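You operate a simulated robot arm through the tools that you are given. There is no shell and no other tool. Be economical: measure what you need, move in short steps, check, and stop when the job is done.

You are at the controls of a simulated robot arm. One attempt, no reset.

TASK
Take the yellow tube and put it on the top of the small cabinet. Take the dark filter from the top of table seven and put it in the green tray. Take the steel scoop and leave it on the low shelf of the bin bench. Put the black scoop on the top shelf of the cooling rack away on the lane corner of table seven. Fetch the blue pad and set it on the top of stand five. Take the wheel from the top of the long bench and put it on the top of table six. Do these in any order.

The check looks at the end state, three seconds after you hand in, the way a careful person would. Anything else that was tipped, shoved, dropped, spilled or broken makes it a failure.

THE ROBOT
A 5-joint arm with a three-finger gripper on a trunk, on a base that drives. Base frame: it is fixed to the floor where the robot stands at the start and does not move with it; the origin is under the middle of the robot, x ahead of it, y to its left, z up; the surface under the hand at the start is at about z = 860. Readings come in mm, rad, newtons and seconds.
With the tool pointing down near the work surface it reaches from about 300 to 640 mm from the robot's upright axis, wherever it stands. Its first joint turns from -2.897 to 2.897 rad. Places, roughly: black scoop (21x10x16 cm) [5100, -7300, 1000]; blue pad (6x4x4 cm) [5200, -6300, 900]; dark filter [1250, -250, 1000]; green tray [1250, 250, 750]; lane corner of table seven [500, 400, 900]; low shelf of the bin bench [5500, -2300, 200]; steel scoop (18x8x15 cm) [5200, -2300, 800]; top of stand five [1600, -7700, 700]; top of table six [800, -3800, 900]; top of the small cabinet (17x30 cm) [680, -540, 1040]; wheel [5250, -5250, 1000]; yellow tube (3x2x3 cm) [500, -100, 900]. The tool tilts only in the upright plane through the base axis and itself; it spins freely about its own axis. Payload 1.37 kg.
The tool frame sits at the grasp point between the pads (the TCP): z along the fingers, y along the line on which they close. The tips reach 16 mm beyond it. Largest opening 101 mm; the body of the gripper starts 82 mm behind the TCP.
Orientation is that of the tool frame in the base frame, as a unit quaternion [w, x, y, z]. With the fingers straight down and closing along the base's y, the tool's x points along the base's -x, its y along +y and its z along -z.

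THE INTERFACE
- The arm moves only by the tool move_arm. Its argument "commands" is one flat list of numbers, 7 for each row, row after row: the shift along the tool's x, y, z in mm, then the turn, a rotation vector about the tool's x, y, z in rad, then the opening in per cent of the stroke, from 0 (shut) to 100 (fully open). In form: [x, y, z, wx, wy, wz, gripper, x, y, z, wx, wy, wz, gripper, ...]. A call has 1 to 20 rows; each row is the pose to reach, as a shift and turn from the pose commanded when the call began, along the tool's axes at that moment. A row lasts 0.2 s, in which the tool goes at most 50 mm and 0.15 rad; a call with a longer step from one row to the next is refused whole, and so is a gripper value outside its range. Where a pose cannot be reached the arm comes as near as it can. A force on the tool above 40 N (or 10 N above the force at the start of the call, whichever is more), or a blocked arm, ends the call early, and 0.2 s more pass. Each finger travels about 45 mm/s and halts on what it meets, pressing with about 26 N; the grip force reading is that of the motor and also rises with nothing between the fingers. The clock runs only during rows and for 0.2 s after the last one: add rows that repeat a pose to give the fingers time. It gives the time, the measured TCP pose, the force on the tool (base axes), the opening and the grip force at its end, in the units of the frame above (readings bear some noise), with the torque about the TCP (base axes, N m) and any sound that the robot's microphone picked up, and new pictures: "show" is both (left out), scene, wrist or none.
- Cameras (640 x 400 px; columns grow to the right, rows downward): "scene" is now at [22.1, 154.1, 1515.8]; the picture's right is [-0.25, -0.97, 0.00], its down [-0.63, 0.16, -0.76] and it looks along [0.74, -0.19, -0.65] (base axes); focal length 231 px, centre (320, 200). "wrist" rides on the gripper at [72, 20, -104] in the tool frame; the picture's right is [-0.26, 0.96, 0.00], its down [-0.76, -0.21, -0.62] and it looks along [-0.60, -0.16, 0.78] (tool axes); focal length 265 px, centre (320, 200). There is no depth. A picture from a camera that has moved, and an enlarged one, comes with that camera's place and axes in the base frame and with its lens.
- raise_lower(by): slides the trunk up (or, below 0, down) by that many mm; the arm and the scene camera ride with it, the base frame stays. It gives what a move gives, with no picture.
- roll_base(legs): drives the robot by 1 to 6 legs, each [ahead, left, turn to the left] in mm, mm and rad, along the robot's own axes; the way and the turn of a leg run together, so that a leg with both is an arc; at most 1500 mm and 3.142 rad a leg. The arm and the cameras ride along, it lands a little off, and it stops where it bumps. It gives what a move gives, and a new picture of the scene camera.
- pan_tilt(pan, tilt): turns the head with the scene camera to pan (to the left, within 2.705 rad either way) and tilt (down, from -0.506 to 1.204), counted from straight ahead of the robot. It gives what a move gives, and a new picture of the scene camera.
- enlarge(camera, box): a new picture of the part [left, top, right, bottom] of that camera's present view, enlarged. The clock stands still meanwhile.
- job_done(): hands the job in; it is judged then, once.

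Go step by step. Nothing tells you exact positions but the pictures and the camera data: compare them with the known pose of the tool, close in by small moves and look again before you grip or let go. The budget is 186 turns and 260 pictures, counting those below and the enlarged ones. Unless the task says otherwise, let go and move clear before handing in, and close with one line.

The tools are called by a JSON object that holds its "method" and its "body". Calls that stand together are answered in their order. move_arm: Moves the arm, as the interface text tells. Its arguments: {"type":"object","properties":{"commands":{"type":"array"},"show":{"type":"string","enum":["both","scene","wrist","none"]}},"required":["commands"]} The other tools are called the same way: raise_lower (by) slides the trunk up or down; roll_base (legs) drives the base; pan_tilt (pan, tilt) turns the head that bears the scene camera; enlarge (camera, box) takes an enlarged picture of a part of a camera's view; job_done () hands the job in.

At the start:

```text
time_s: 0.0
tcp_pos: [413.8, -135.8, 1240.3]
orientation: [0.001, 0.0, 1.0, -0.001]
ft_force: [0.4, 0.2, 1.0]
torque: [0.04, 0.02, 0.01]
width: 100.4
gripper_force: 0.1
trunk travel left (down, up): [-450.0, 140.0]
robot x, y, heading: [-2.3, -1.1, 0.001]
head pan, tilt: [-0.253, 0.703]
```

scene: 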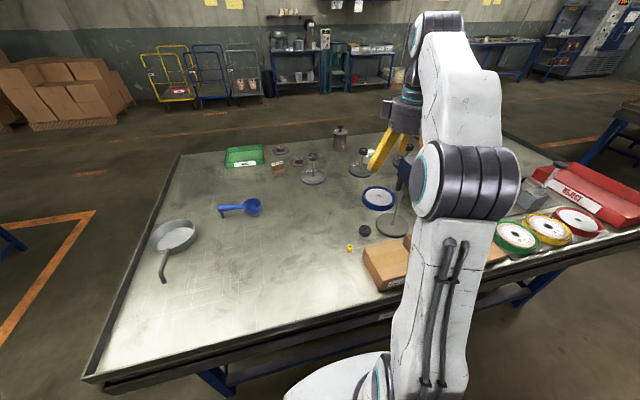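
wrist: 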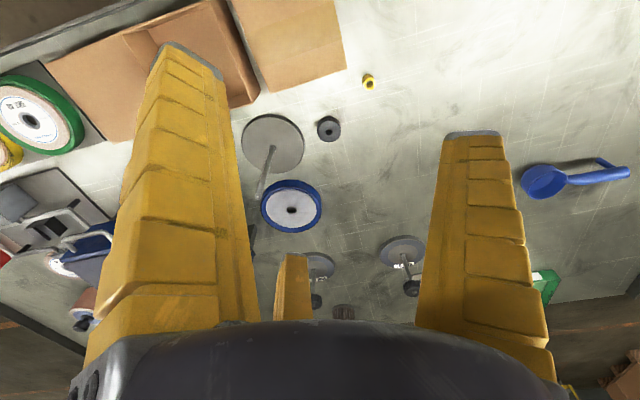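

I see table seven in front of me with the small yellow tube, brown boxes, the wheels and the green tray. I'll enlarge parts of the view to identify things before moving.

{"method": "enlarge", "body": {"camera": "scene", "box": [200, 120, 420, 260]}}

{"method": "enlarge", "body": {"camera": "wrist", "box": [230, 40, 450, 180]}}

{"method": "pan_tilt", "body": {"pan": -0.8, "tilt": 0.6}}

```text
2.86 times, centred on (310, 190) of scene
camera zoom: at [22.1, 154.1, 1515.8], right [-0.25, -0.97, 0.0], down [-0.63, 0.16, -0.76], along [0.74, -0.19, -0.65], focal length 660 px, centre (349, 229)
```

zoom: 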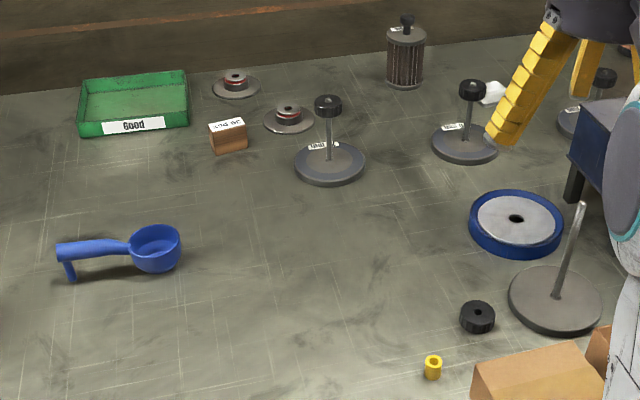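

```text
2.86 times, centred on (340, 110) of wrist
camera zoom: at [341.8, -116.2, 1344.4], right [0.26, 0.96, 0.0], down [0.76, -0.21, 0.62], along [0.6, -0.16, -0.78], focal length 758 px, centre (263, 457)
```

zoom: 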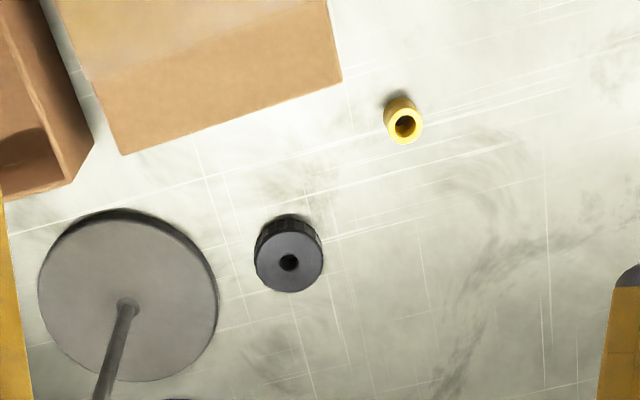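

```text
time_s: 1.0
tcp_pos: [413.1, -135.1, 1240.3]
orientation: [0.0, 0.0, 1.0, 0.0]
ft_force: [-0.5, -0.1, 0.7]
torque: [0.01, 0.02, 0.01]
width: 100.4
gripper_force: 0.2
trunk travel left (down, up): [-450.0, 140.0]
robot x, y, heading: [2.0, -3.5, -0.002]
head pan, tilt: [-0.799, 0.6]
camera scene: at [1.7, 112.0, 1524.6], right [-0.72, -0.7, 0.0], down [-0.39, 0.4, -0.82], along [0.58, -0.59, -0.57], focal length 231 px, centre (320, 200)
```

scene: 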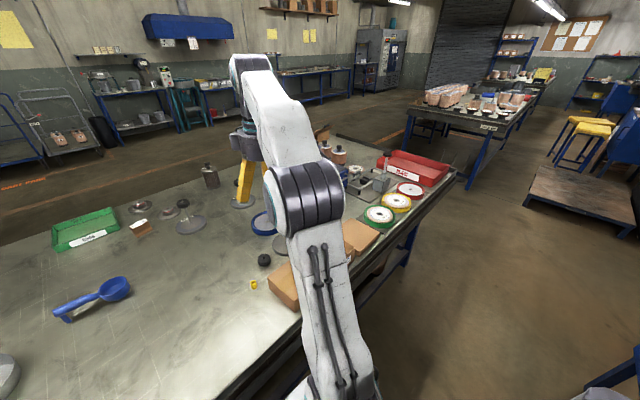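

The yellow tube is at about (480, -68) on the table. I move above it with the gripper partly closed and look.

{"method": "move_arm", "body": {"commands": [-22, 22, 40, 0, 0, 0, 80, -44, 44, 80, 0, 0, 0, 60, -67, 67, 120, 0, 0, 0, 50, -67, 67, 165, 0, 0, 0, 50, -67, 67, 210, 0, 0, 0, 50, -67, 67, 250, 0, 0, 0, 50, -67, 67, 270, 0, 0, 0, 50, -67, 67, 270, 0, 0, 0, 50]}}

```text
refused: row 1 steps farther than a row can; nothing moved
```

{"method": "move_arm", "body": {"commands": [-20, 20, 30, 0, 0, 0, 80, -40, 40, 60, 0, 0, 0, 60, -67, 67, 90, 0, 0, 0, 50, -67, 67, 135, 0, 0, 0, 50, -67, 67, 180, 0, 0, 0, 50, -67, 67, 225, 0, 0, 0, 50, -67, 67, 270, 0, 0, 0, 50, -67, 67, 270, 0, 0, 0, 50]}}

```text
time_s: 2.8
tcp_pos: [481.0, -67.4, 968.8]
orientation: [0.0, 0.001, 1.0, 0.0]
ft_force: [-0.1, -0.4, 1.2]
torque: [0.0, 0.01, -0.02]
width: 54.3
gripper_force: 3.6
trunk travel left (down, up): [-450.0, 140.0]
robot x, y, heading: [1.1, -1.2, 0.003]
head pan, tilt: [-0.799, 0.6]
camera scene: at [1.7, 112.0, 1524.6], right [-0.72, -0.7, 0.0], down [-0.39, 0.41, -0.83], along [0.58, -0.59, -0.56], focal length 231 px, centre (320, 200)
camera wrist: at [409.3, -48.4, 1073.3], right [0.26, 0.96, 0.0], down [0.76, -0.21, 0.62], along [0.6, -0.16, -0.78], focal length 265 px, centre (320, 200)
```

scene: 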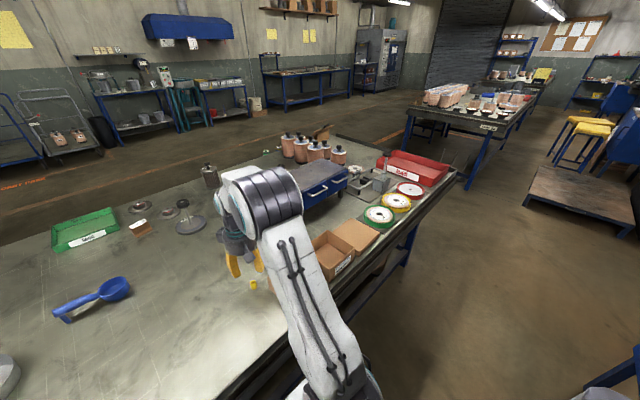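
wrist: 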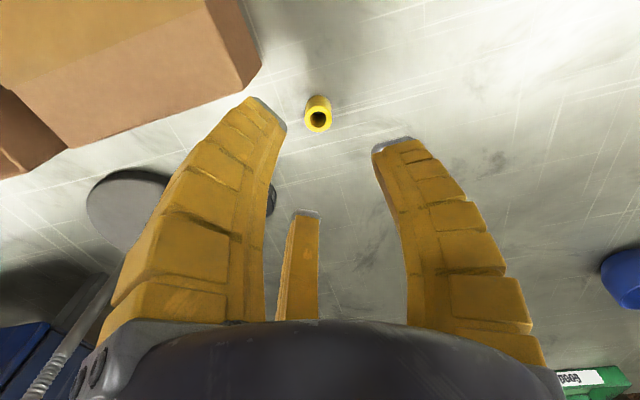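

The tube is centred between the fingers. I go down to z≈880 and grip.

{"method": "move_arm", "body": {"commands": [2, 0, 40, 0, 0, 0, 50, 2, 0, 70, 0, 0, 0, 50, 2, 0, 88, 0, 0, 0, 50, 2, 0, 88, 0, 0, 0, 25, 2, 0, 88, 0, 0, 0, 5, 2, 0, 88, 0, 0, 0, 5, 2, 0, 88, 0, 0, 0, 5], "show": "wrist"}}

{"method": "enlarge", "body": {"camera": "scene", "box": [220, 110, 460, 260]}}

```text
time_s: 4.4
tcp_pos: [477.9, -69.6, 881.7]
orientation: [0.0, 0.0, 1.0, 0.0]
ft_force: [0.0, -0.3, 2.0]
torque: [-0.05, -0.02, -0.01]
width: 9.9
gripper_force: 25.8
trunk travel left (down, up): [-450.0, 140.0]
robot x, y, heading: [0.8, -0.7, 0.001]
head pan, tilt: [-0.799, 0.6]
camera wrist: at [406.3, -48.9, 986.2], right [0.26, 0.96, 0.0], down [0.76, -0.21, 0.62], along [0.6, -0.16, -0.78], focal length 265 px, centre (320, 200)
```

wrist: 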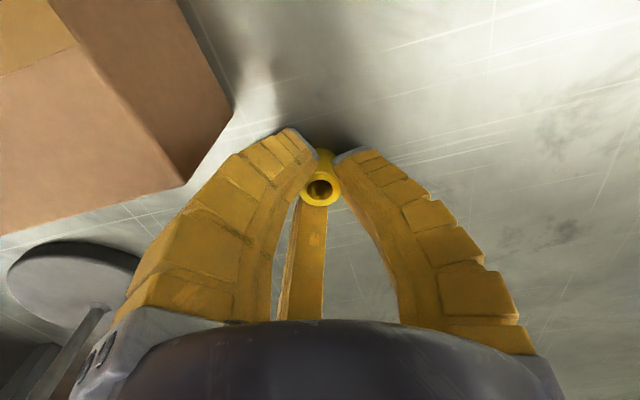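

```text
2.67 times, centred on (340, 185) of scene
camera zoom: at [1.4, 112.0, 1524.7], right [-0.72, -0.7, 0.0], down [-0.39, 0.41, -0.83], along [0.58, -0.59, -0.56], focal length 616 px, centre (267, 240)
```

zoom: 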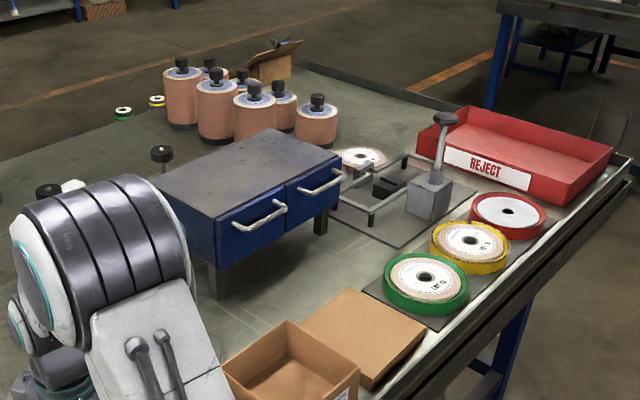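

The tube seems held at a waist. I lift it high and check.

{"method": "move_arm", "body": {"commands": [0, 0, -45, 0, 0, 0, 5, 0, 0, -90, 0, 0, 0, 5, 0, 0, -135, 0, 0, 0, 5, 0, 0, -180, 0, 0, 0, 5, 0, 0, -225, 0, 0, 0, 5, 0, 0, -270, 0, 0, 0, 5, 0, 0, -315, 0, 0, 0, 5, 0, 0, -340, 0, 0, 0, 5], "show": "wrist"}}

{"method": "enlarge", "body": {"camera": "wrist", "box": [240, 110, 400, 210]}}

{"method": "pan_tilt", "body": {"pan": 0.3, "tilt": 1.15}}

```text
time_s: 6.2
tcp_pos: [478.8, -68.3, 1221.9]
orientation: [-0.001, 0.001, 1.0, -0.001]
ft_force: [-0.6, 0.3, 0.1]
torque: [0.01, 0.01, -0.01]
width: 8.2
gripper_force: 25.6
trunk travel left (down, up): [-450.0, 140.0]
robot x, y, heading: [-1.1, -0.2, 0.004]
head pan, tilt: [-0.799, 0.6]
camera wrist: at [407.4, -49.2, 1326.0], right [0.26, 0.96, 0.0], down [0.76, -0.21, 0.62], along [0.6, -0.16, -0.78], focal length 265 px, centre (320, 200)
```

wrist: 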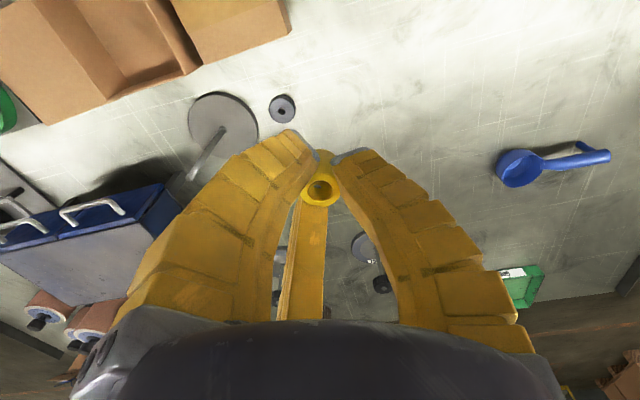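

```text
4.00 times, centred on (320, 160) of wrist
camera zoom: at [407.4, -49.2, 1326.0], right [0.26, 0.96, 0.0], down [0.76, -0.21, 0.62], along [0.6, -0.16, -0.78], focal length 1062 px, centre (320, 360)
```

zoom: 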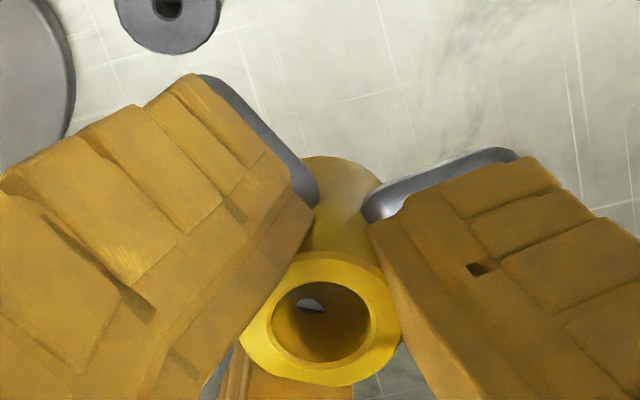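

```text
time_s: 7.5
tcp_pos: [479.6, -69.7, 1221.6]
orientation: [0.0, 0.0, 1.0, 0.001]
ft_force: [-0.7, 0.0, -0.2]
torque: [0.0, -0.03, 0.01]
width: 8.1
gripper_force: 25.6
trunk travel left (down, up): [-450.0, 140.0]
robot x, y, heading: [2.1, -0.7, -0.003]
head pan, tilt: [0.3, 1.15]
camera scene: at [-3.0, 192.9, 1482.9], right [0.29, -0.96, 0.0], down [-0.87, -0.27, -0.41], along [0.39, 0.12, -0.91], focal length 231 px, centre (320, 200)
```

scene: 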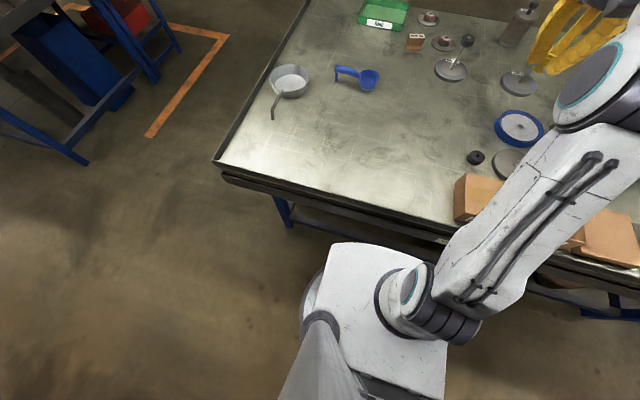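

The tube is held. I drive right to reach the small cabinet's top (blue drawers, top about x 590–755, y −390–−685, z 1040).

{"method": "roll_base", "body": {"legs": [[0, -480, 0]]}}

{"method": "pan_tilt", "body": {"pan": -0.3, "tilt": 0.8}}

```text
time_s: 10.3
tcp_pos: [480.0, -547.3, 1221.7]
orientation: [0.0, -0.003, 1.0, 0.0]
ft_force: [0.3, -0.4, -0.5]
torque: [0.0, 0.03, 0.03]
width: 8.3
gripper_force: 26.0
trunk travel left (down, up): [-450.0, 140.0]
robot x, y, heading: [0.1, -479.7, 0.0]
head pan, tilt: [0.3, 1.15]
camera scene: at [-2.9, -287.4, 1483.0], right [0.3, -0.95, 0.0], down [-0.87, -0.27, -0.41], along [0.39, 0.12, -0.91], focal length 231 px, centre (320, 200)
```

scene: 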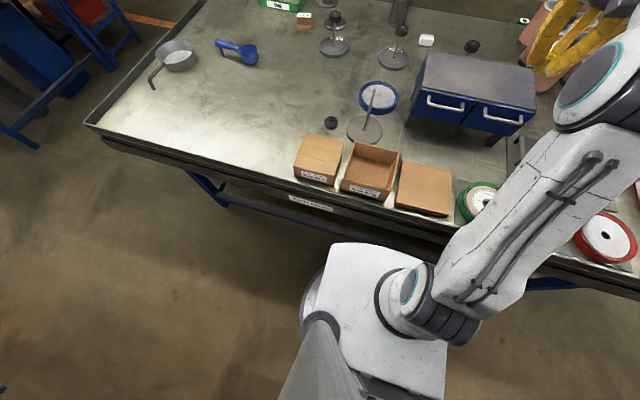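

```text
time_s: 11.3
tcp_pos: [479.8, -547.2, 1220.6]
orientation: [0.0, -0.002, 1.0, 0.0]
ft_force: [-1.3, -1.0, 0.4]
torque: [0.03, 0.0, 0.0]
width: 8.7
gripper_force: 25.4
trunk travel left (down, up): [-450.0, 140.0]
robot x, y, heading: [2.0, -478.0, 0.001]
head pan, tilt: [-0.3, 0.799]
camera scene: at [17.5, -328.2, 1507.7], right [-0.29, -0.96, 0.0], down [-0.69, 0.21, -0.7], along [0.67, -0.2, -0.72], focal length 231 px, centre (320, 200)
```

scene: 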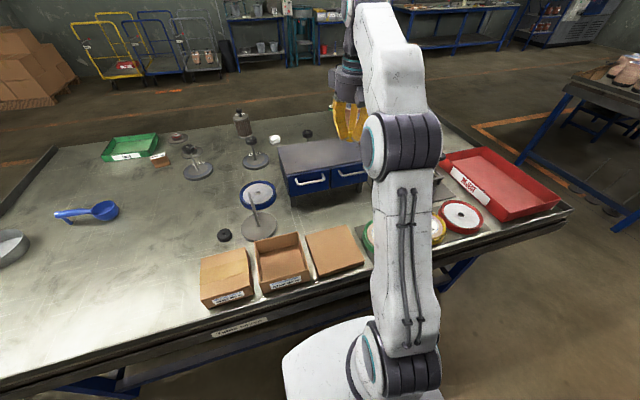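

I extend the tool over the cabinet's front half, still high, and look.

{"method": "move_arm", "body": {"commands": [-45, 10, 0, 0, 0, 0, 5, -90, 20, 0, 0, 0, 0, 5, -135, 27, 0, 0, 0, 0, 5, -165, 27, 20, 0, 0, 0, 5, -165, 27, 65, 0, 0, 0, 5, -165, 27, 80, 0, 0, 0, 5, -165, 27, 80, 0, 0, 0, 5]}}

```text
time_s: 12.9
tcp_pos: [589.3, -516.3, 1109.9]
orientation: [0.001, -0.002, 1.0, 0.001]
ft_force: [0.8, -0.4, -0.8]
torque: [0.01, 0.02, 0.01]
width: 8.1
gripper_force: 25.7
out of reach, approached as far as the arm can: row 1, 2, 3, 4, 5, 6, 7
trunk travel left (down, up): [-450.0, 140.0]
robot x, y, heading: [2.0, -481.5, 0.006]
head pan, tilt: [-0.3, 0.799]
camera scene: at [18.5, -328.3, 1507.8], right [-0.29, -0.96, 0.0], down [-0.69, 0.21, -0.7], along [0.67, -0.2, -0.72], focal length 231 px, centre (320, 200)
camera wrist: at [517.9, -497.3, 1214.3], right [0.26, 0.97, 0.0], down [0.76, -0.2, 0.62], along [0.6, -0.16, -0.78], focal length 265 px, centre (320, 200)
```

scene: 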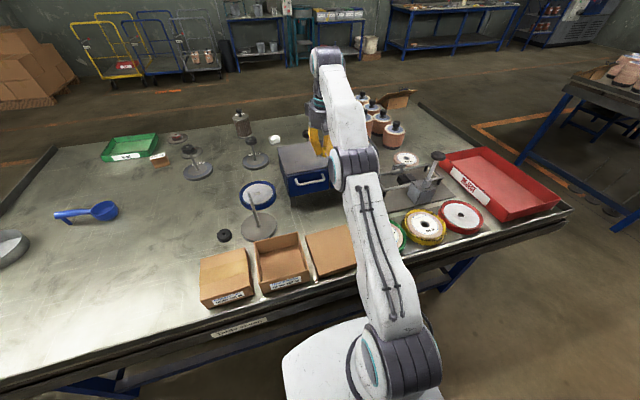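
wrist: 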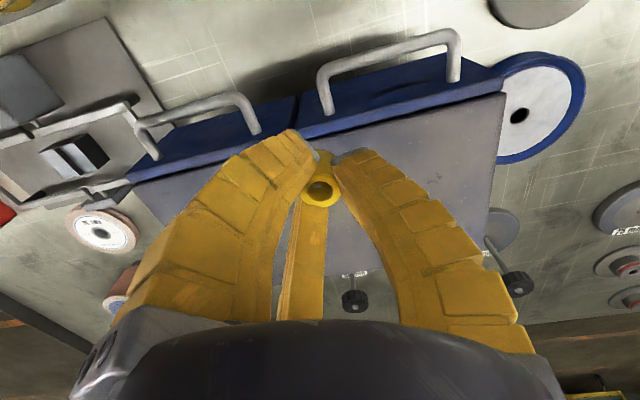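

Reach at this height is short; raising the trunk should extend it lower down.

{"method": "raise_lower", "body": {"by": 140}}

{"method": "move_arm", "body": {"commands": [0, 0, 45, 0, 0, 0, 5, 0, 0, 90, 0, 0, 0, 5, -30, 0, 120, 0, 0, 0, 5, -50, 0, 145, 0, 0, 0, 5, -50, 0, 145, 0, 0, 0, 5]}}

```text
time_s: 14.6
tcp_pos: [588.7, -516.4, 1250.6]
orientation: [0.0, -0.003, 1.0, 0.0]
ft_force: [-0.2, 1.2, -0.5]
torque: [0.0, 0.04, 0.03]
width: 8.4
gripper_force: 26.3
trunk travel left (down, up): [-590.0, 0.0]
robot x, y, heading: [0.3, -478.6, -0.002]
head pan, tilt: [-0.3, 0.799]
```

```text
time_s: 15.8
tcp_pos: [640.4, -516.9, 1105.3]
orientation: [-0.001, -0.001, 1.0, -0.001]
ft_force: [0.4, -0.6, -0.5]
torque: [0.0, 0.03, -0.02]
width: 8.3
gripper_force: 25.3
trunk travel left (down, up): [-590.0, 0.0]
robot x, y, heading: [-0.8, -481.6, 0.001]
head pan, tilt: [-0.3, 0.799]
camera scene: at [17.3, -328.2, 1647.8], right [-0.29, -0.96, 0.0], down [-0.69, 0.21, -0.7], along [0.67, -0.2, -0.72], focal length 231 px, centre (320, 200)
camera wrist: at [567.3, -497.7, 1209.6], right [0.26, 0.97, 0.0], down [0.76, -0.2, 0.62], along [0.6, -0.16, -0.78], focal length 265 px, centre (320, 200)
```

scene: 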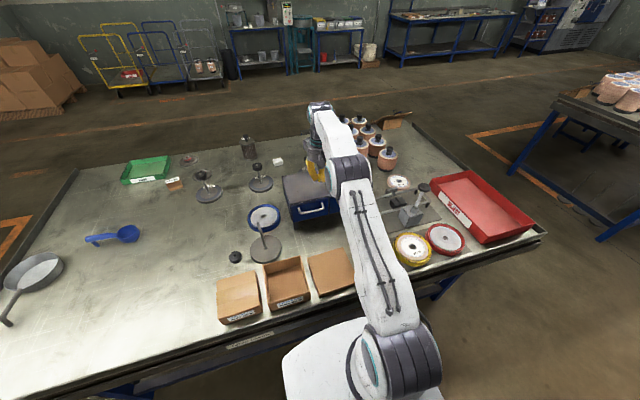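
wrist: 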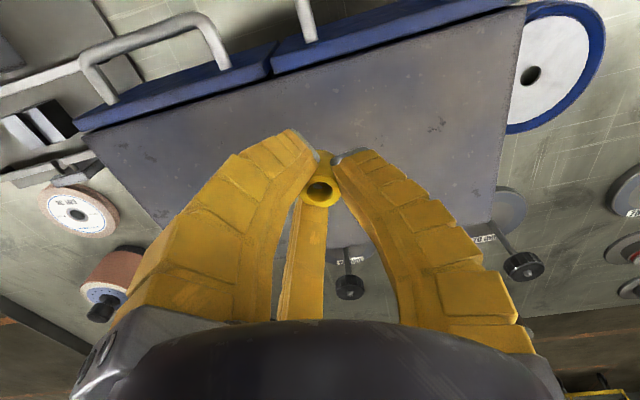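

I'm above the cabinet top, about 40 mm in from the front edge. Lowering in small steps.

{"method": "move_arm", "body": {"commands": [0, 0, 20, 0, 0, 0, 5, 0, 0, 33, 0, 0, 0, 5, 0, 0, 38, 0, 0, 0, 5, 0, 0, 38, 0, 0, 0, 5], "show": "wrist"}}

{"method": "enlarge", "body": {"camera": "scene", "box": [260, 100, 400, 240]}}

```text
time_s: 16.8
tcp_pos: [638.8, -516.7, 1068.1]
orientation: [0.0, -0.003, 1.0, 0.0]
ft_force: [0.1, 0.2, 0.8]
torque: [0.02, 0.0, 0.01]
width: 8.7
gripper_force: 25.6
trunk travel left (down, up): [-590.0, 0.0]
robot x, y, heading: [2.4, -478.8, 0.003]
head pan, tilt: [-0.3, 0.799]
camera wrist: at [567.2, -497.3, 1171.7], right [0.26, 0.97, 0.0], down [0.76, -0.2, 0.62], along [0.6, -0.16, -0.78], focal length 265 px, centre (320, 200)
```

wrist: 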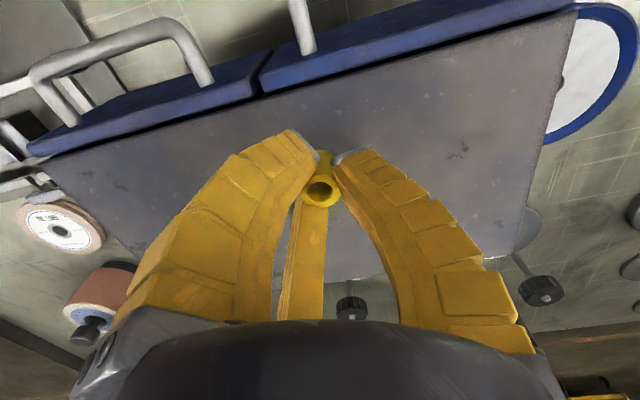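

```text
2.86 times, centred on (330, 170) of scene
camera zoom: at [17.5, -328.2, 1647.8], right [-0.29, -0.96, 0.0], down [-0.69, 0.21, -0.7], along [0.67, -0.2, -0.72], focal length 660 px, centre (291, 286)
```

zoom: 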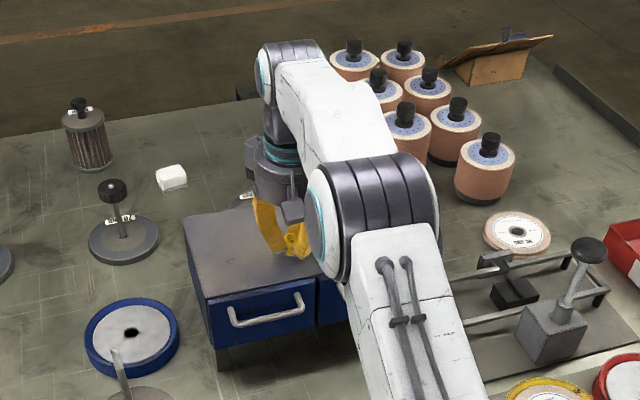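

{"method": "move_arm", "body": {"commands": [0, 0, 3, 0, 0, 0, 5, 0, 0, 5, 0, 0, 0, 5, 0, 0, 5, 0, 0, 0, 5], "show": "none"}}

{"method": "move_arm", "body": {"commands": [0, 0, 2, 0, 0, 0, 5, 0, 0, 2, 0, 0, 0, 5], "show": "none"}}

```text
time_s: 17.6
tcp_pos: [638.8, -517.3, 1061.5]
orientation: [0.0, -0.002, 1.0, 0.0]
ft_force: [-0.8, 0.4, -0.6]
torque: [0.0, 0.05, 0.03]
width: 8.8
gripper_force: 26.0
trunk travel left (down, up): [-590.0, 0.0]
robot x, y, heading: [-1.7, -477.0, 0.006]
head pan, tilt: [-0.3, 0.799]
```

```text
time_s: 18.2
tcp_pos: [638.8, -517.5, 1059.4]
orientation: [0.0, -0.002, 1.0, 0.0]
ft_force: [-0.4, 0.3, -0.8]
torque: [0.0, 0.0, -0.02]
width: 8.7
gripper_force: 26.0
trunk travel left (down, up): [-590.0, 0.0]
robot x, y, heading: [-0.2, -481.7, 0.0]
head pan, tilt: [-0.3, 0.799]
```

No contact yet; continuing down gently.

{"method": "move_arm", "body": {"commands": [0, 0, 2, 0, 0, 0, 5, 0, 0, 2, 0, 0, 0, 5], "show": "none"}}

{"method": "move_arm", "body": {"commands": [0, 0, 2, 0, 0, 0, 5, 0, 0, 2, 0, 0, 0, 5], "show": "wrist"}}

```text
time_s: 18.8
tcp_pos: [638.3, -517.0, 1058.4]
orientation: [0.0, -0.002, 1.0, 0.0]
ft_force: [-0.2, -0.3, 0.7]
torque: [0.03, 0.0, 0.02]
width: 8.5
gripper_force: 26.0
trunk travel left (down, up): [-590.0, 0.0]
robot x, y, heading: [2.0, -477.3, 0.001]
head pan, tilt: [-0.3, 0.799]
```

```text
time_s: 19.4
tcp_pos: [638.5, -517.1, 1057.7]
orientation: [0.0, -0.003, 1.0, 0.001]
ft_force: [0.4, 0.2, -0.7]
torque: [-0.02, 0.04, 0.01]
width: 8.4
gripper_force: 26.1
trunk travel left (down, up): [-590.0, 0.0]
robot x, y, heading: [1.9, -480.5, 0.002]
head pan, tilt: [-0.3, 0.799]
camera wrist: at [567.0, -497.2, 1160.9], right [0.26, 0.97, 0.0], down [0.76, -0.2, 0.62], along [0.6, -0.16, -0.78], focal length 265 px, centre (320, 200)
```

wrist: 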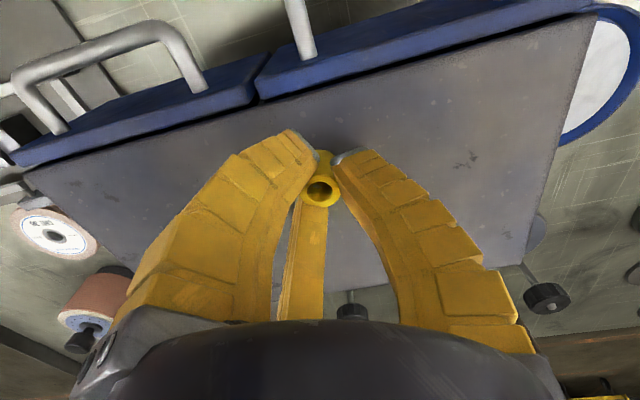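

{"method": "move_arm", "body": {"commands": [0, 0, 3, 0, 0, 0, 5, 0, 0, 3, 0, 0, 0, 5], "show": "none"}}

{"method": "move_arm", "body": {"commands": [0, 0, 3, 0, 0, 0, 5, 0, 0, 3, 0, 0, 0, 5], "show": "wrist"}}

```text
time_s: 20.0
tcp_pos: [638.9, -516.9, 1053.4]
orientation: [0.001, -0.002, 1.0, 0.0]
ft_force: [0.7, 0.6, 0.5]
torque: [0.02, 0.01, -0.02]
width: 8.6
gripper_force: 25.8
trunk travel left (down, up): [-590.0, 0.0]
robot x, y, heading: [1.2, -481.1, 0.007]
head pan, tilt: [-0.3, 0.799]
```

```text
time_s: 20.6
tcp_pos: [639.2, -516.8, 1052.2]
orientation: [0.002, -0.002, 1.0, -0.001]
ft_force: [0.4, 0.5, 3.7]
torque: [0.02, 0.0, -0.01]
width: 9.4
gripper_force: 26.5
trunk travel left (down, up): [-590.0, 0.0]
robot x, y, heading: [-1.4, -479.7, 0.002]
head pan, tilt: [-0.3, 0.799]
camera wrist: at [566.7, -497.3, 1155.4], right [0.26, 0.97, 0.0], down [0.76, -0.2, 0.62], along [0.6, -0.16, -0.78], focal length 265 px, centre (320, 200)
```

wrist: 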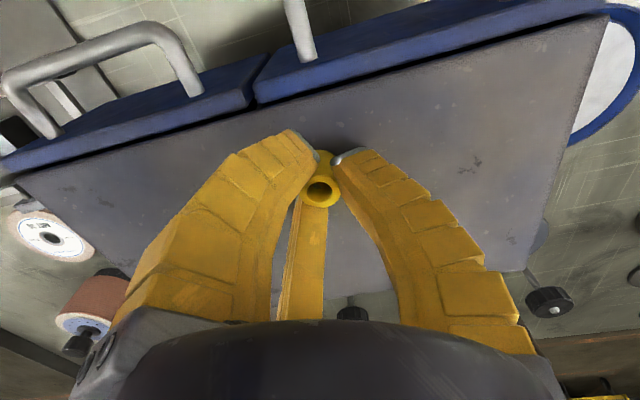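

Contact felt (3.7 N). I open and rise.

{"method": "move_arm", "body": {"commands": [0, 0, -1, 0, 0, 0, 12, 0, 0, -1, 0, 0, 0, 25, 0, 0, -1, 0, 0, 0, 40, 0, 0, -1, 0, 0, 0, 40, 0, 0, -40, 0, 0, 0, 40, 0, 0, -85, 0, 0, 0, 40, 0, 0, -100, 0, 0, 0, 40]}}

```text
time_s: 22.2
tcp_pos: [631.0, -517.3, 1151.4]
orientation: [0.0, -0.003, 1.0, 0.0]
ft_force: [-0.4, 0.8, 0.2]
torque: [0.01, -0.05, 0.0]
width: 44.6
gripper_force: 3.3
out of reach, approached as far as the arm can: row 7
trunk travel left (down, up): [-590.0, 0.0]
robot x, y, heading: [1.0, -480.1, 0.006]
head pan, tilt: [-0.3, 0.799]
camera scene: at [15.4, -328.1, 1647.8], right [-0.29, -0.96, 0.0], down [-0.68, 0.21, -0.7], along [0.67, -0.2, -0.72], focal length 231 px, centre (320, 200)
camera wrist: at [559.7, -497.4, 1255.8], right [0.26, 0.97, 0.0], down [0.76, -0.2, 0.62], along [0.6, -0.16, -0.78], focal length 265 px, centre (320, 200)
```

scene: 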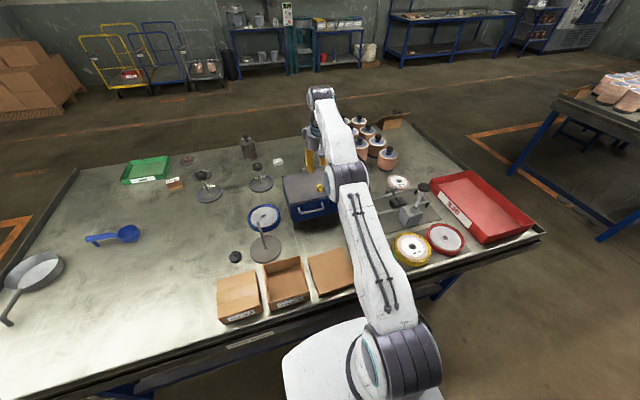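
wrist: 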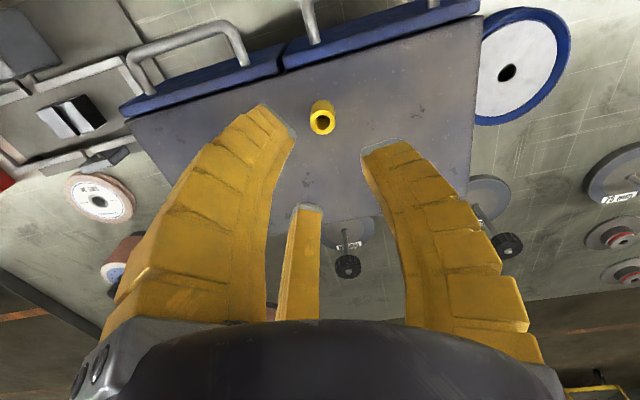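

The tube stands on the cabinet. The dark filter stands near (1180, −266) and the tray at about (1240, 275), both best reached from the far side. I fold the arm back and drive round the right end.

{"method": "move_arm", "body": {"commands": [45, 0, 0, 0, 0, 0, 40, 90, 0, -10, 0, 0, 0, 40, 135, 0, -20, 0, 0, 0, 40, 180, 0, -30, 0, 0, 0, 40, 220, 0, -50, 0, 0, 0, 100, 220, 0, -95, 0, 0, 0, 100], "show": "none"}}

{"method": "pan_tilt", "body": {"pan": -1.2, "tilt": 0.6}}

{"method": "roll_base", "body": {"legs": [[0, -1450, 0], [1500, 0, 0]]}}

```text
time_s: 23.6
tcp_pos: [413.5, -519.6, 1245.3]
orientation: [0.0, -0.002, 1.0, 0.0]
ft_force: [0.1, 0.0, 0.3]
torque: [0.01, -0.02, 0.01]
width: 100.7
gripper_force: 0.0
trunk travel left (down, up): [-590.0, 0.0]
robot x, y, heading: [2.1, -480.4, -0.001]
head pan, tilt: [-0.3, 0.799]
```

```text
time_s: 24.8
tcp_pos: [414.0, -517.5, 1243.1]
orientation: [-0.001, -0.003, 1.0, -0.001]
ft_force: [-0.2, -0.9, 0.3]
torque: [0.05, 0.02, -0.01]
width: 100.6
gripper_force: 0.1
trunk travel left (down, up): [-590.0, 0.0]
robot x, y, heading: [1.8, -479.0, 0.003]
head pan, tilt: [-1.201, 0.6]
camera scene: at [-27.3, -386.9, 1664.6], right [-0.93, -0.37, 0.0], down [-0.21, 0.53, -0.82], along [0.3, -0.77, -0.57], focal length 231 px, centre (320, 200)
```

scene: 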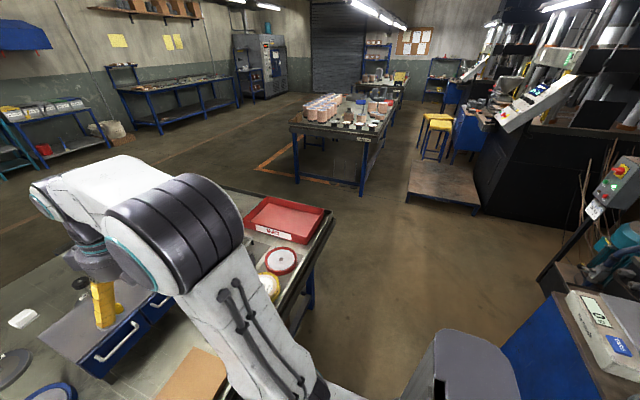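

```text
time_s: 39.0
tcp_pos: [1907.2, -1943.2, 1244.7]
orientation: [0.0, -0.012, 1.0, 0.0]
ft_force: [-0.2, -0.6, -0.1]
torque: [-0.02, -0.02, -0.08]
width: 100.7
gripper_force: 0.1
trunk travel left (down, up): [-590.0, 0.0]
robot x, y, heading: [1493.5, -1911.8, 0.027]
head pan, tilt: [-1.201, 0.6]
camera scene: at [1463.5, -1819.6, 1664.6], right [-0.92, -0.38, 0.0], down [-0.22, 0.52, -0.83], along [0.32, -0.76, -0.56], focal length 231 px, centre (320, 200)
```

scene: 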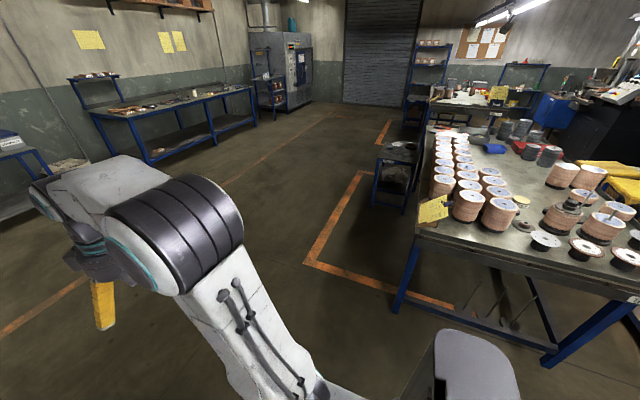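

Now past the end of the table. I turn round and roll to the middle of the far side, keeping clear.

{"method": "roll_base", "body": {"legs": [[250, 0, 0], [0, 0, 3.11], [0, -1500, 0], [0, -380, 0]]}}

{"method": "pan_tilt", "body": {"pan": 0, "tilt": 0.9}}

```text
time_s: 50.5
tcp_pos: [1347.5, -1523.0, 1244.9]
orientation: [-0.001, 1.0, -0.019, 0.0]
ft_force: [-0.7, -0.4, -0.5]
torque: [0.1, -0.01, -0.01]
width: 100.6
gripper_force: 0.0
trunk travel left (down, up): [-590.0, 0.0]
robot x, y, heading: [1757.0, -1574.4, 3.111]
head pan, tilt: [-1.201, 0.6]
stopped in leg 3: the robot was blocked; the commanded pose is now the measured one
camera scene: at [1782.1, -1673.3, 1664.4], right [0.94, 0.33, 0.0], down [0.19, -0.53, -0.83], along [-0.27, 0.78, -0.56], focal length 231 px, centre (320, 200)
```

scene: 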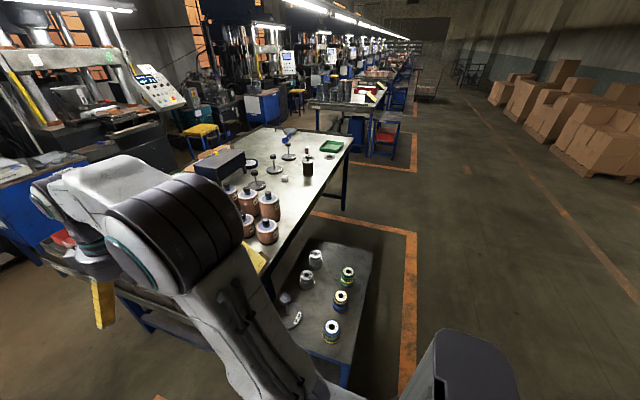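

```text
time_s: 51.9
tcp_pos: [1345.6, -1520.6, 1244.6]
orientation: [0.001, 1.0, -0.019, 0.0]
ft_force: [0.6, 0.5, 0.3]
torque: [0.02, 0.0, 0.02]
width: 100.6
gripper_force: 0.1
trunk travel left (down, up): [-590.0, 0.0]
robot x, y, heading: [1758.9, -1574.0, 3.106]
head pan, tilt: [0.0, 0.901]
camera scene: at [1735.5, -1750.7, 1639.9], right [0.04, 1.0, 0.0], down [0.78, -0.03, -0.62], along [-0.62, 0.02, -0.78], focal length 231 px, centre (320, 200)
```

scene: 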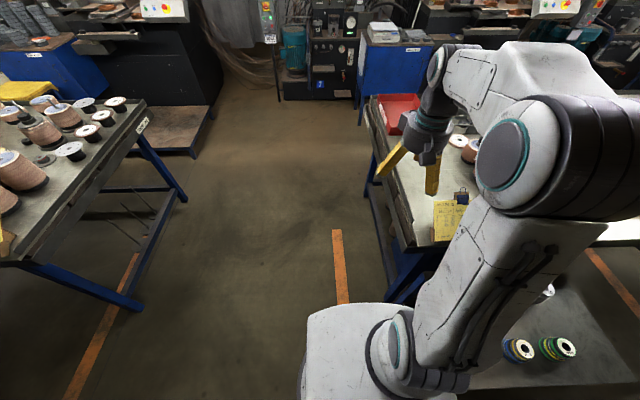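

There is a low bench with spools along the far side of the table, and I stopped against it. I back away and go round it with more clearance.

{"method": "roll_base", "body": {"legs": [[0, 80, 0], [-480, 0, 0]]}}

{"method": "pan_tilt", "body": {"pan": -0.7, "tilt": 0.75}}

```text
time_s: 55.4
tcp_pos: [1821.0, -1617.1, 1245.2]
orientation: [-0.001, 1.0, -0.016, 0.0]
ft_force: [-0.2, 0.5, 0.6]
torque: [0.01, 0.01, -0.02]
width: 100.5
gripper_force: 0.0
trunk travel left (down, up): [-590.0, 0.0]
robot x, y, heading: [2229.9, -1673.5, 3.108]
head pan, tilt: [0.0, 0.901]
camera scene: at [2212.1, -1846.2, 1639.9], right [0.03, 1.0, 0.0], down [0.78, -0.02, -0.62], along [-0.62, 0.02, -0.78], focal length 231 px, centre (320, 200)
```

scene: 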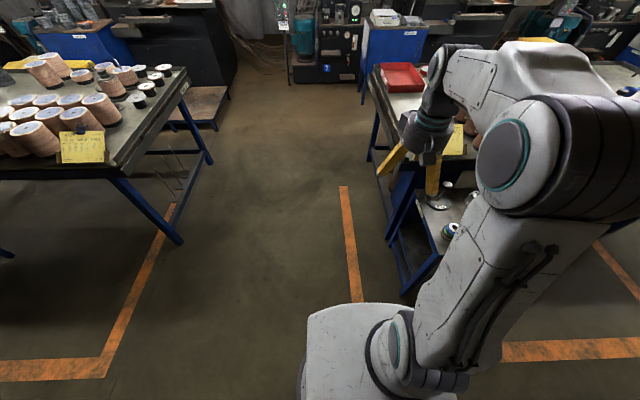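

```text
time_s: 56.4
tcp_pos: [1821.0, -1618.0, 1243.5]
orientation: [0.001, 1.0, -0.016, 0.0]
ft_force: [0.3, -0.4, 0.4]
torque: [0.03, 0.02, 0.0]
width: 100.6
gripper_force: 0.1
trunk travel left (down, up): [-590.0, 0.0]
robot x, y, heading: [2231.4, -1670.1, 3.11]
head pan, tilt: [-0.7, 0.75]
camera scene: at [2224.9, -1793.3, 1651.7], right [0.67, 0.75, 0.0], down [0.51, -0.45, -0.73], along [-0.55, 0.49, -0.68], focal length 231 px, centre (320, 200)
```

scene: 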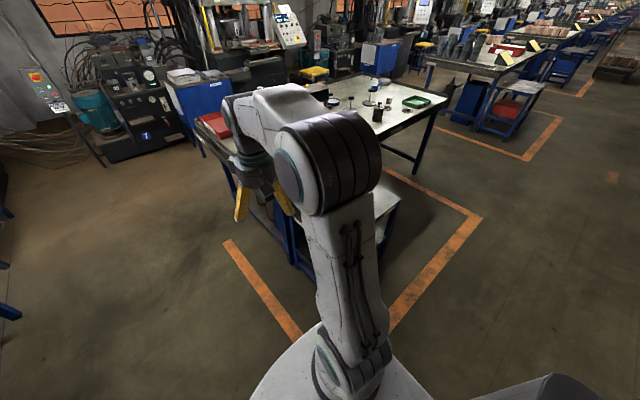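

{"method": "roll_base", "body": {"legs": [[0, -1500, 0.032], [0, -170, 0]]}}

{"method": "pan_tilt", "body": {"pan": 0.35, "tilt": 0.85}}

```text
time_s: 65.0
tcp_pos: [1836.3, 47.7, 1244.7]
orientation: [0.0, 1.0, 0.002, 0.0]
ft_force: [0.2, -0.1, 0.6]
torque: [-0.07, 0.02, -0.01]
width: 100.6
gripper_force: 0.0
trunk travel left (down, up): [-590.0, 0.0]
robot x, y, heading: [2246.5, 9.9, -3.135]
head pan, tilt: [-0.7, 0.75]
camera scene: at [2246.3, -112.1, 1651.9], right [0.64, 0.77, 0.0], down [0.52, -0.44, -0.73], along [-0.56, 0.47, -0.68], focal length 231 px, centre (320, 200)
```

scene: 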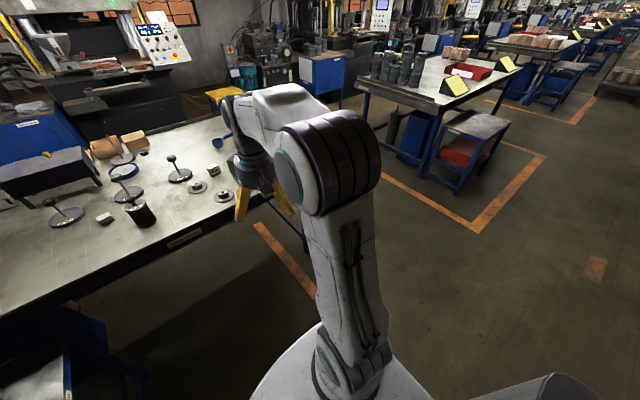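

```text
time_s: 66.3
tcp_pos: [1835.9, 46.7, 1244.1]
orientation: [0.0, 1.0, 0.002, 0.0]
ft_force: [-0.1, -0.3, 0.3]
torque: [-0.01, -0.01, -0.04]
width: 100.6
gripper_force: 0.0
trunk travel left (down, up): [-590.0, 0.0]
robot x, y, heading: [2253.3, 8.3, -3.133]
head pan, tilt: [0.351, 0.85]
camera scene: at [2236.7, -193.9, 1643.7], right [-0.35, 0.94, 0.0], down [0.7, 0.26, -0.66], along [-0.62, -0.23, -0.75], focal length 231 px, centre (320, 200)
```

scene: 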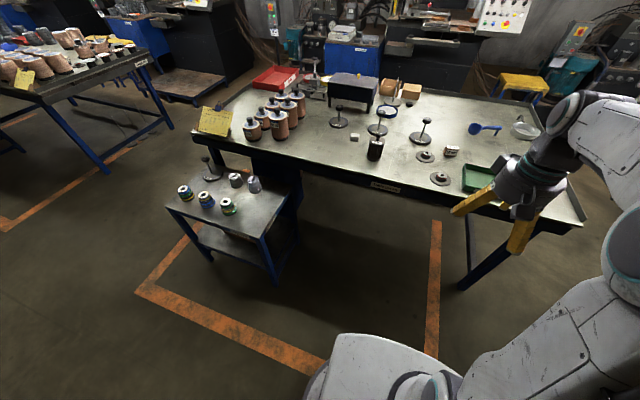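

Clear view: the filter is at about (1205, −265), the tray centre about (1200, 258), table edge at x≈1405. I drive forward to x≈1700.

{"method": "roll_base", "body": {"legs": [[545, 0, 0]]}}

{"method": "enlarge", "body": {"camera": "scene", "box": [240, 60, 440, 185]}}

```text
time_s: 69.4
tcp_pos: [1293.6, 47.9, 1243.4]
orientation: [0.0, 1.0, -0.002, -0.001]
ft_force: [0.5, 0.6, 0.1]
torque: [0.0, -0.01, 0.0]
width: 100.6
gripper_force: 0.1
trunk travel left (down, up): [-590.0, 0.0]
robot x, y, heading: [1708.3, 7.6, 3.142]
head pan, tilt: [0.351, 0.85]
camera scene: at [1691.7, -195.5, 1643.7], right [-0.34, 0.94, 0.0], down [0.71, 0.26, -0.66], along [-0.62, -0.23, -0.75], focal length 231 px, centre (320, 200)
```

scene: 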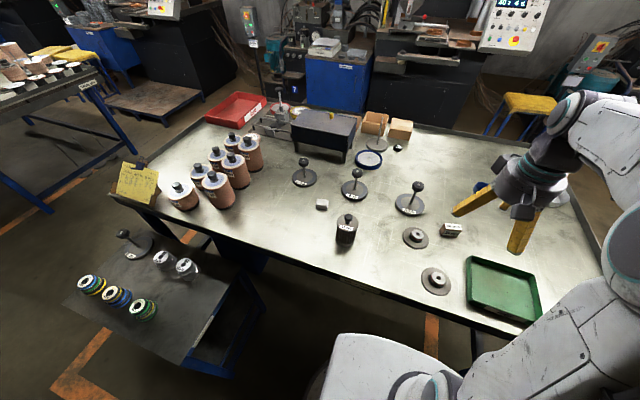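

```text
3.20 times, centred on (340, 122) of scene
camera zoom: at [1691.7, -195.5, 1643.7], right [-0.34, 0.94, 0.0], down [0.71, 0.26, -0.66], along [-0.62, -0.23, -0.75], focal length 739 px, centre (256, 448)
```

zoom: 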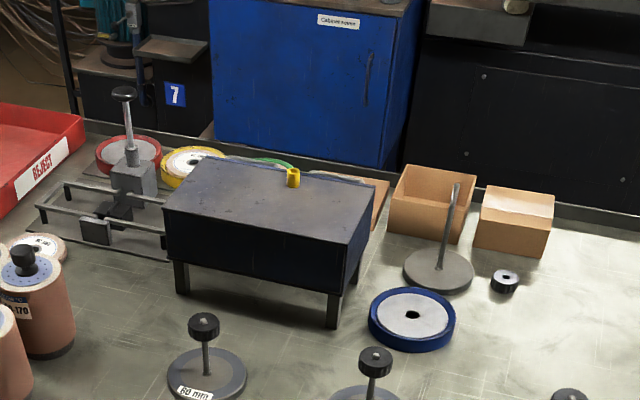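

The tube is upright on the cabinet. I move above the filter at (1205, −263).

{"method": "move_arm", "body": {"commands": [-12, 44, 0, 0, 0, 0, 100, -24, 88, 0, 0, 0, 0, 100, -36, 132, 0, 0, 0, 0, 100, -48, 176, 0, 0, 0, 0, 100, -60, 220, 0, 0, 0, 0, 100, -72, 264, 0, 0, 0, 0, 100, -85, 308, 0, 0, 0, 0, 100, -89, 311, 40, 0, 0, 0, 100, -89, 311, 70, 0, 0, 0, 100, -89, 311, 70, 0, 0, 0, 100]}}

```text
time_s: 71.6
tcp_pos: [1202.8, -262.2, 1173.1]
orientation: [0.0, 1.0, -0.002, -0.001]
ft_force: [0.1, -0.4, 0.1]
torque: [0.01, 0.0, -0.03]
width: 100.2
gripper_force: 0.0
trunk travel left (down, up): [-590.0, 0.0]
robot x, y, heading: [1705.8, 10.3, 3.146]
head pan, tilt: [0.351, 0.85]
camera scene: at [1692.7, -195.3, 1643.8], right [-0.34, 0.94, 0.0], down [0.71, 0.26, -0.66], along [-0.62, -0.23, -0.75], focal length 231 px, centre (320, 200)
camera wrist: at [1276.0, -282.8, 1278.1], right [-0.27, -0.96, 0.0], down [-0.76, 0.21, 0.62], along [-0.6, 0.17, -0.78], focal length 265 px, centre (320, 200)
```

scene: 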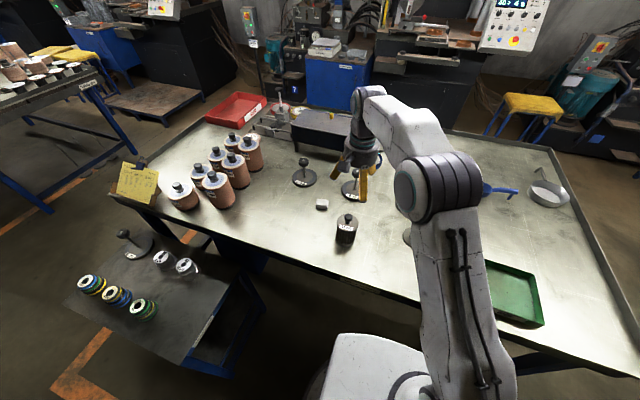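
wrist: 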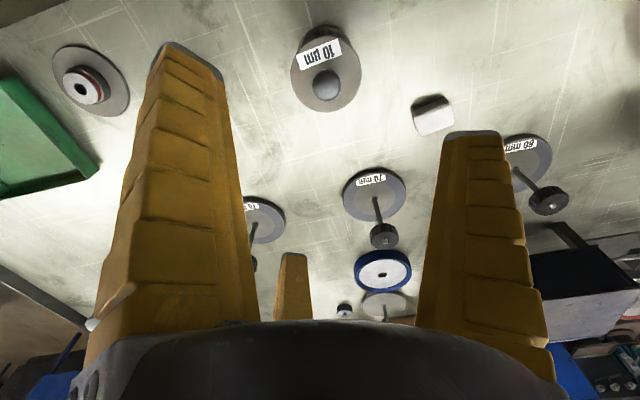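

{"method": "enlarge", "body": {"camera": "wrist", "box": [240, 10, 440, 135]}}

{"method": "enlarge", "body": {"camera": "scene", "box": [280, 140, 440, 260]}}

```text
3.20 times, centred on (340, 72) of wrist
camera zoom: at [1276.0, -282.8, 1278.1], right [-0.27, -0.96, 0.0], down [-0.76, 0.21, 0.62], along [-0.6, 0.17, -0.78], focal length 849 px, centre (256, 608)
```

zoom: 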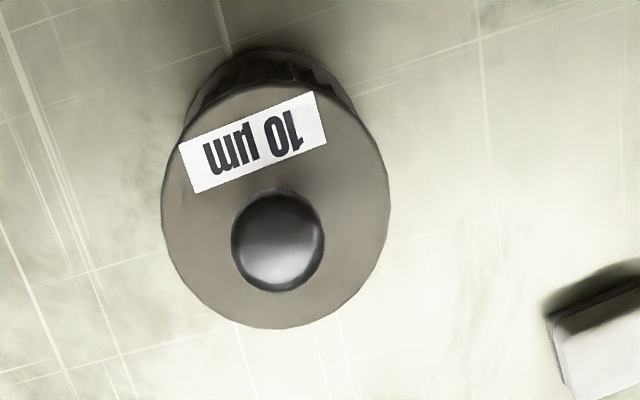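

```text
3.33 times, centred on (360, 200) of scene
camera zoom: at [1692.7, -195.3, 1643.8], right [-0.34, 0.94, 0.0], down [0.71, 0.26, -0.66], along [-0.62, -0.23, -0.75], focal length 770 px, centre (187, 200)
```

zoom: 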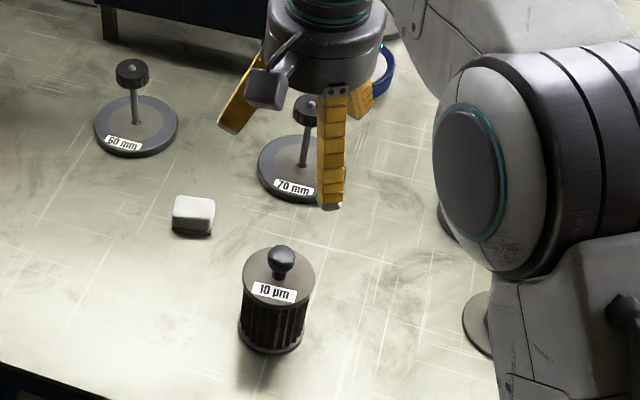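

The filter's top plate is at z≈968, centre (1205, −269), with a 28 mm knob centred at z≈999. I descend with the fingers around the knob.

{"method": "move_arm", "body": {"commands": [2, 7, 40, 0, 0, 0, 80, 2, 7, 85, 0, 0, 0, 65, 2, 7, 130, 0, 0, 0, 65, 2, 7, 150, 0, 0, 0, 65]}}

{"method": "enlarge", "body": {"camera": "scene", "box": [280, 140, 440, 260]}}

```text
time_s: 72.6
tcp_pos: [1205.1, -268.3, 1023.5]
orientation: [0.0, 1.0, -0.002, 0.001]
ft_force: [0.0, -1.6, -0.8]
torque: [0.0, -0.01, 0.02]
width: 68.6
gripper_force: 2.6
trunk travel left (down, up): [-590.0, 0.0]
robot x, y, heading: [1704.2, 9.0, 3.142]
head pan, tilt: [0.351, 0.85]
camera scene: at [1692.3, -195.6, 1643.8], right [-0.34, 0.94, 0.0], down [0.71, 0.26, -0.66], along [-0.62, -0.23, -0.75], focal length 231 px, centre (320, 200)
camera wrist: at [1278.2, -288.7, 1128.1], right [-0.27, -0.96, 0.0], down [-0.76, 0.21, 0.62], along [-0.6, 0.17, -0.78], focal length 265 px, centre (320, 200)
```

scene: 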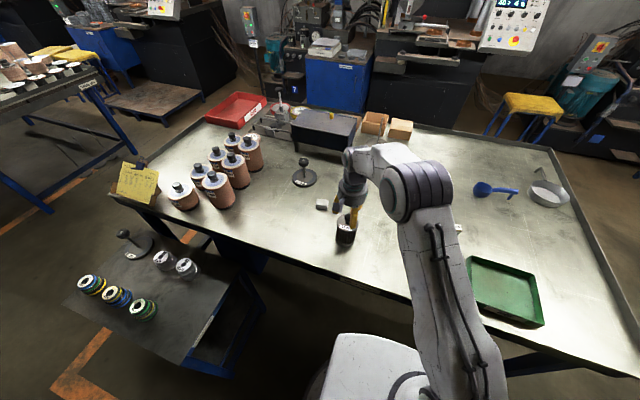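
wrist: 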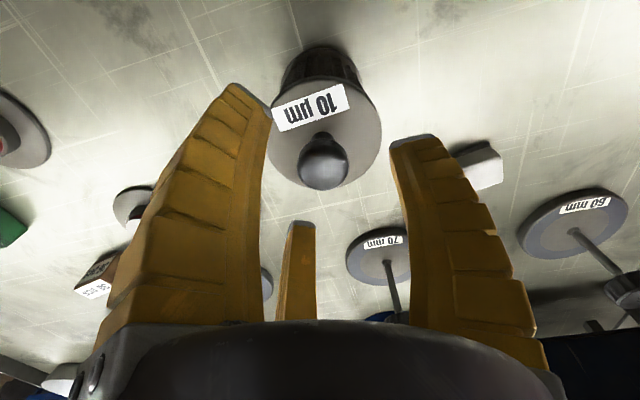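

```text
3.33 times, centred on (360, 200) of scene
camera zoom: at [1692.3, -195.6, 1643.8], right [-0.34, 0.94, 0.0], down [0.71, 0.26, -0.66], along [-0.62, -0.23, -0.75], focal length 770 px, centre (187, 200)
```

zoom: 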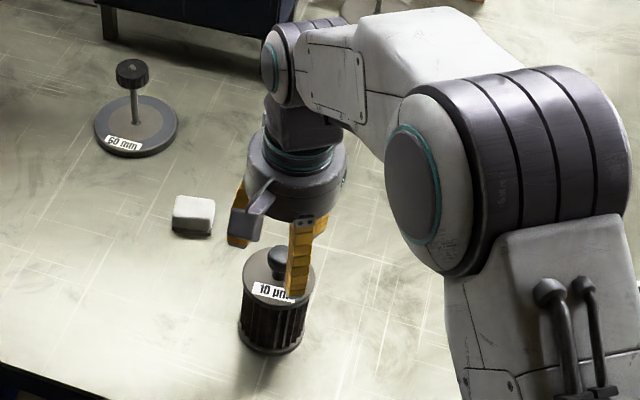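

The knob sits between the fingers at z≈998. I lower and grip.

{"method": "move_arm", "body": {"commands": [0, 2, 15, 0, 0, 0, 65, 0, 2, 27, 0, 0, 0, 65, 0, 2, 27, 0, 0, 0, 45, 0, 2, 27, 0, 0, 0, 25, 0, 2, 27, 0, 0, 0, 10, 0, 2, 27, 0, 0, 0, 5, 0, 2, 27, 0, 0, 0, 5], "show": "wrist"}}

```text
time_s: 74.2
tcp_pos: [1205.1, -271.0, 997.5]
orientation: [0.001, 1.0, -0.002, -0.001]
ft_force: [-1.8, 0.2, 5.0]
torque: [0.04, -0.04, 0.0]
width: 25.0
gripper_force: 26.0
trunk travel left (down, up): [-590.0, 0.0]
robot x, y, heading: [1706.5, 6.7, 3.141]
head pan, tilt: [0.351, 0.85]
camera wrist: at [1278.0, -290.9, 1102.2], right [-0.27, -0.96, 0.0], down [-0.75, 0.21, 0.62], along [-0.6, 0.17, -0.78], focal length 265 px, centre (320, 200)
```

wrist: 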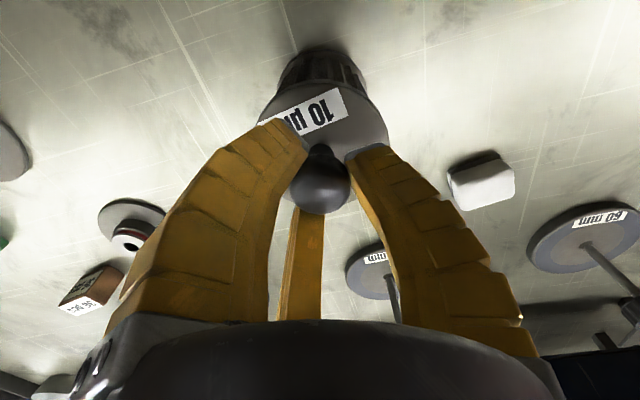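

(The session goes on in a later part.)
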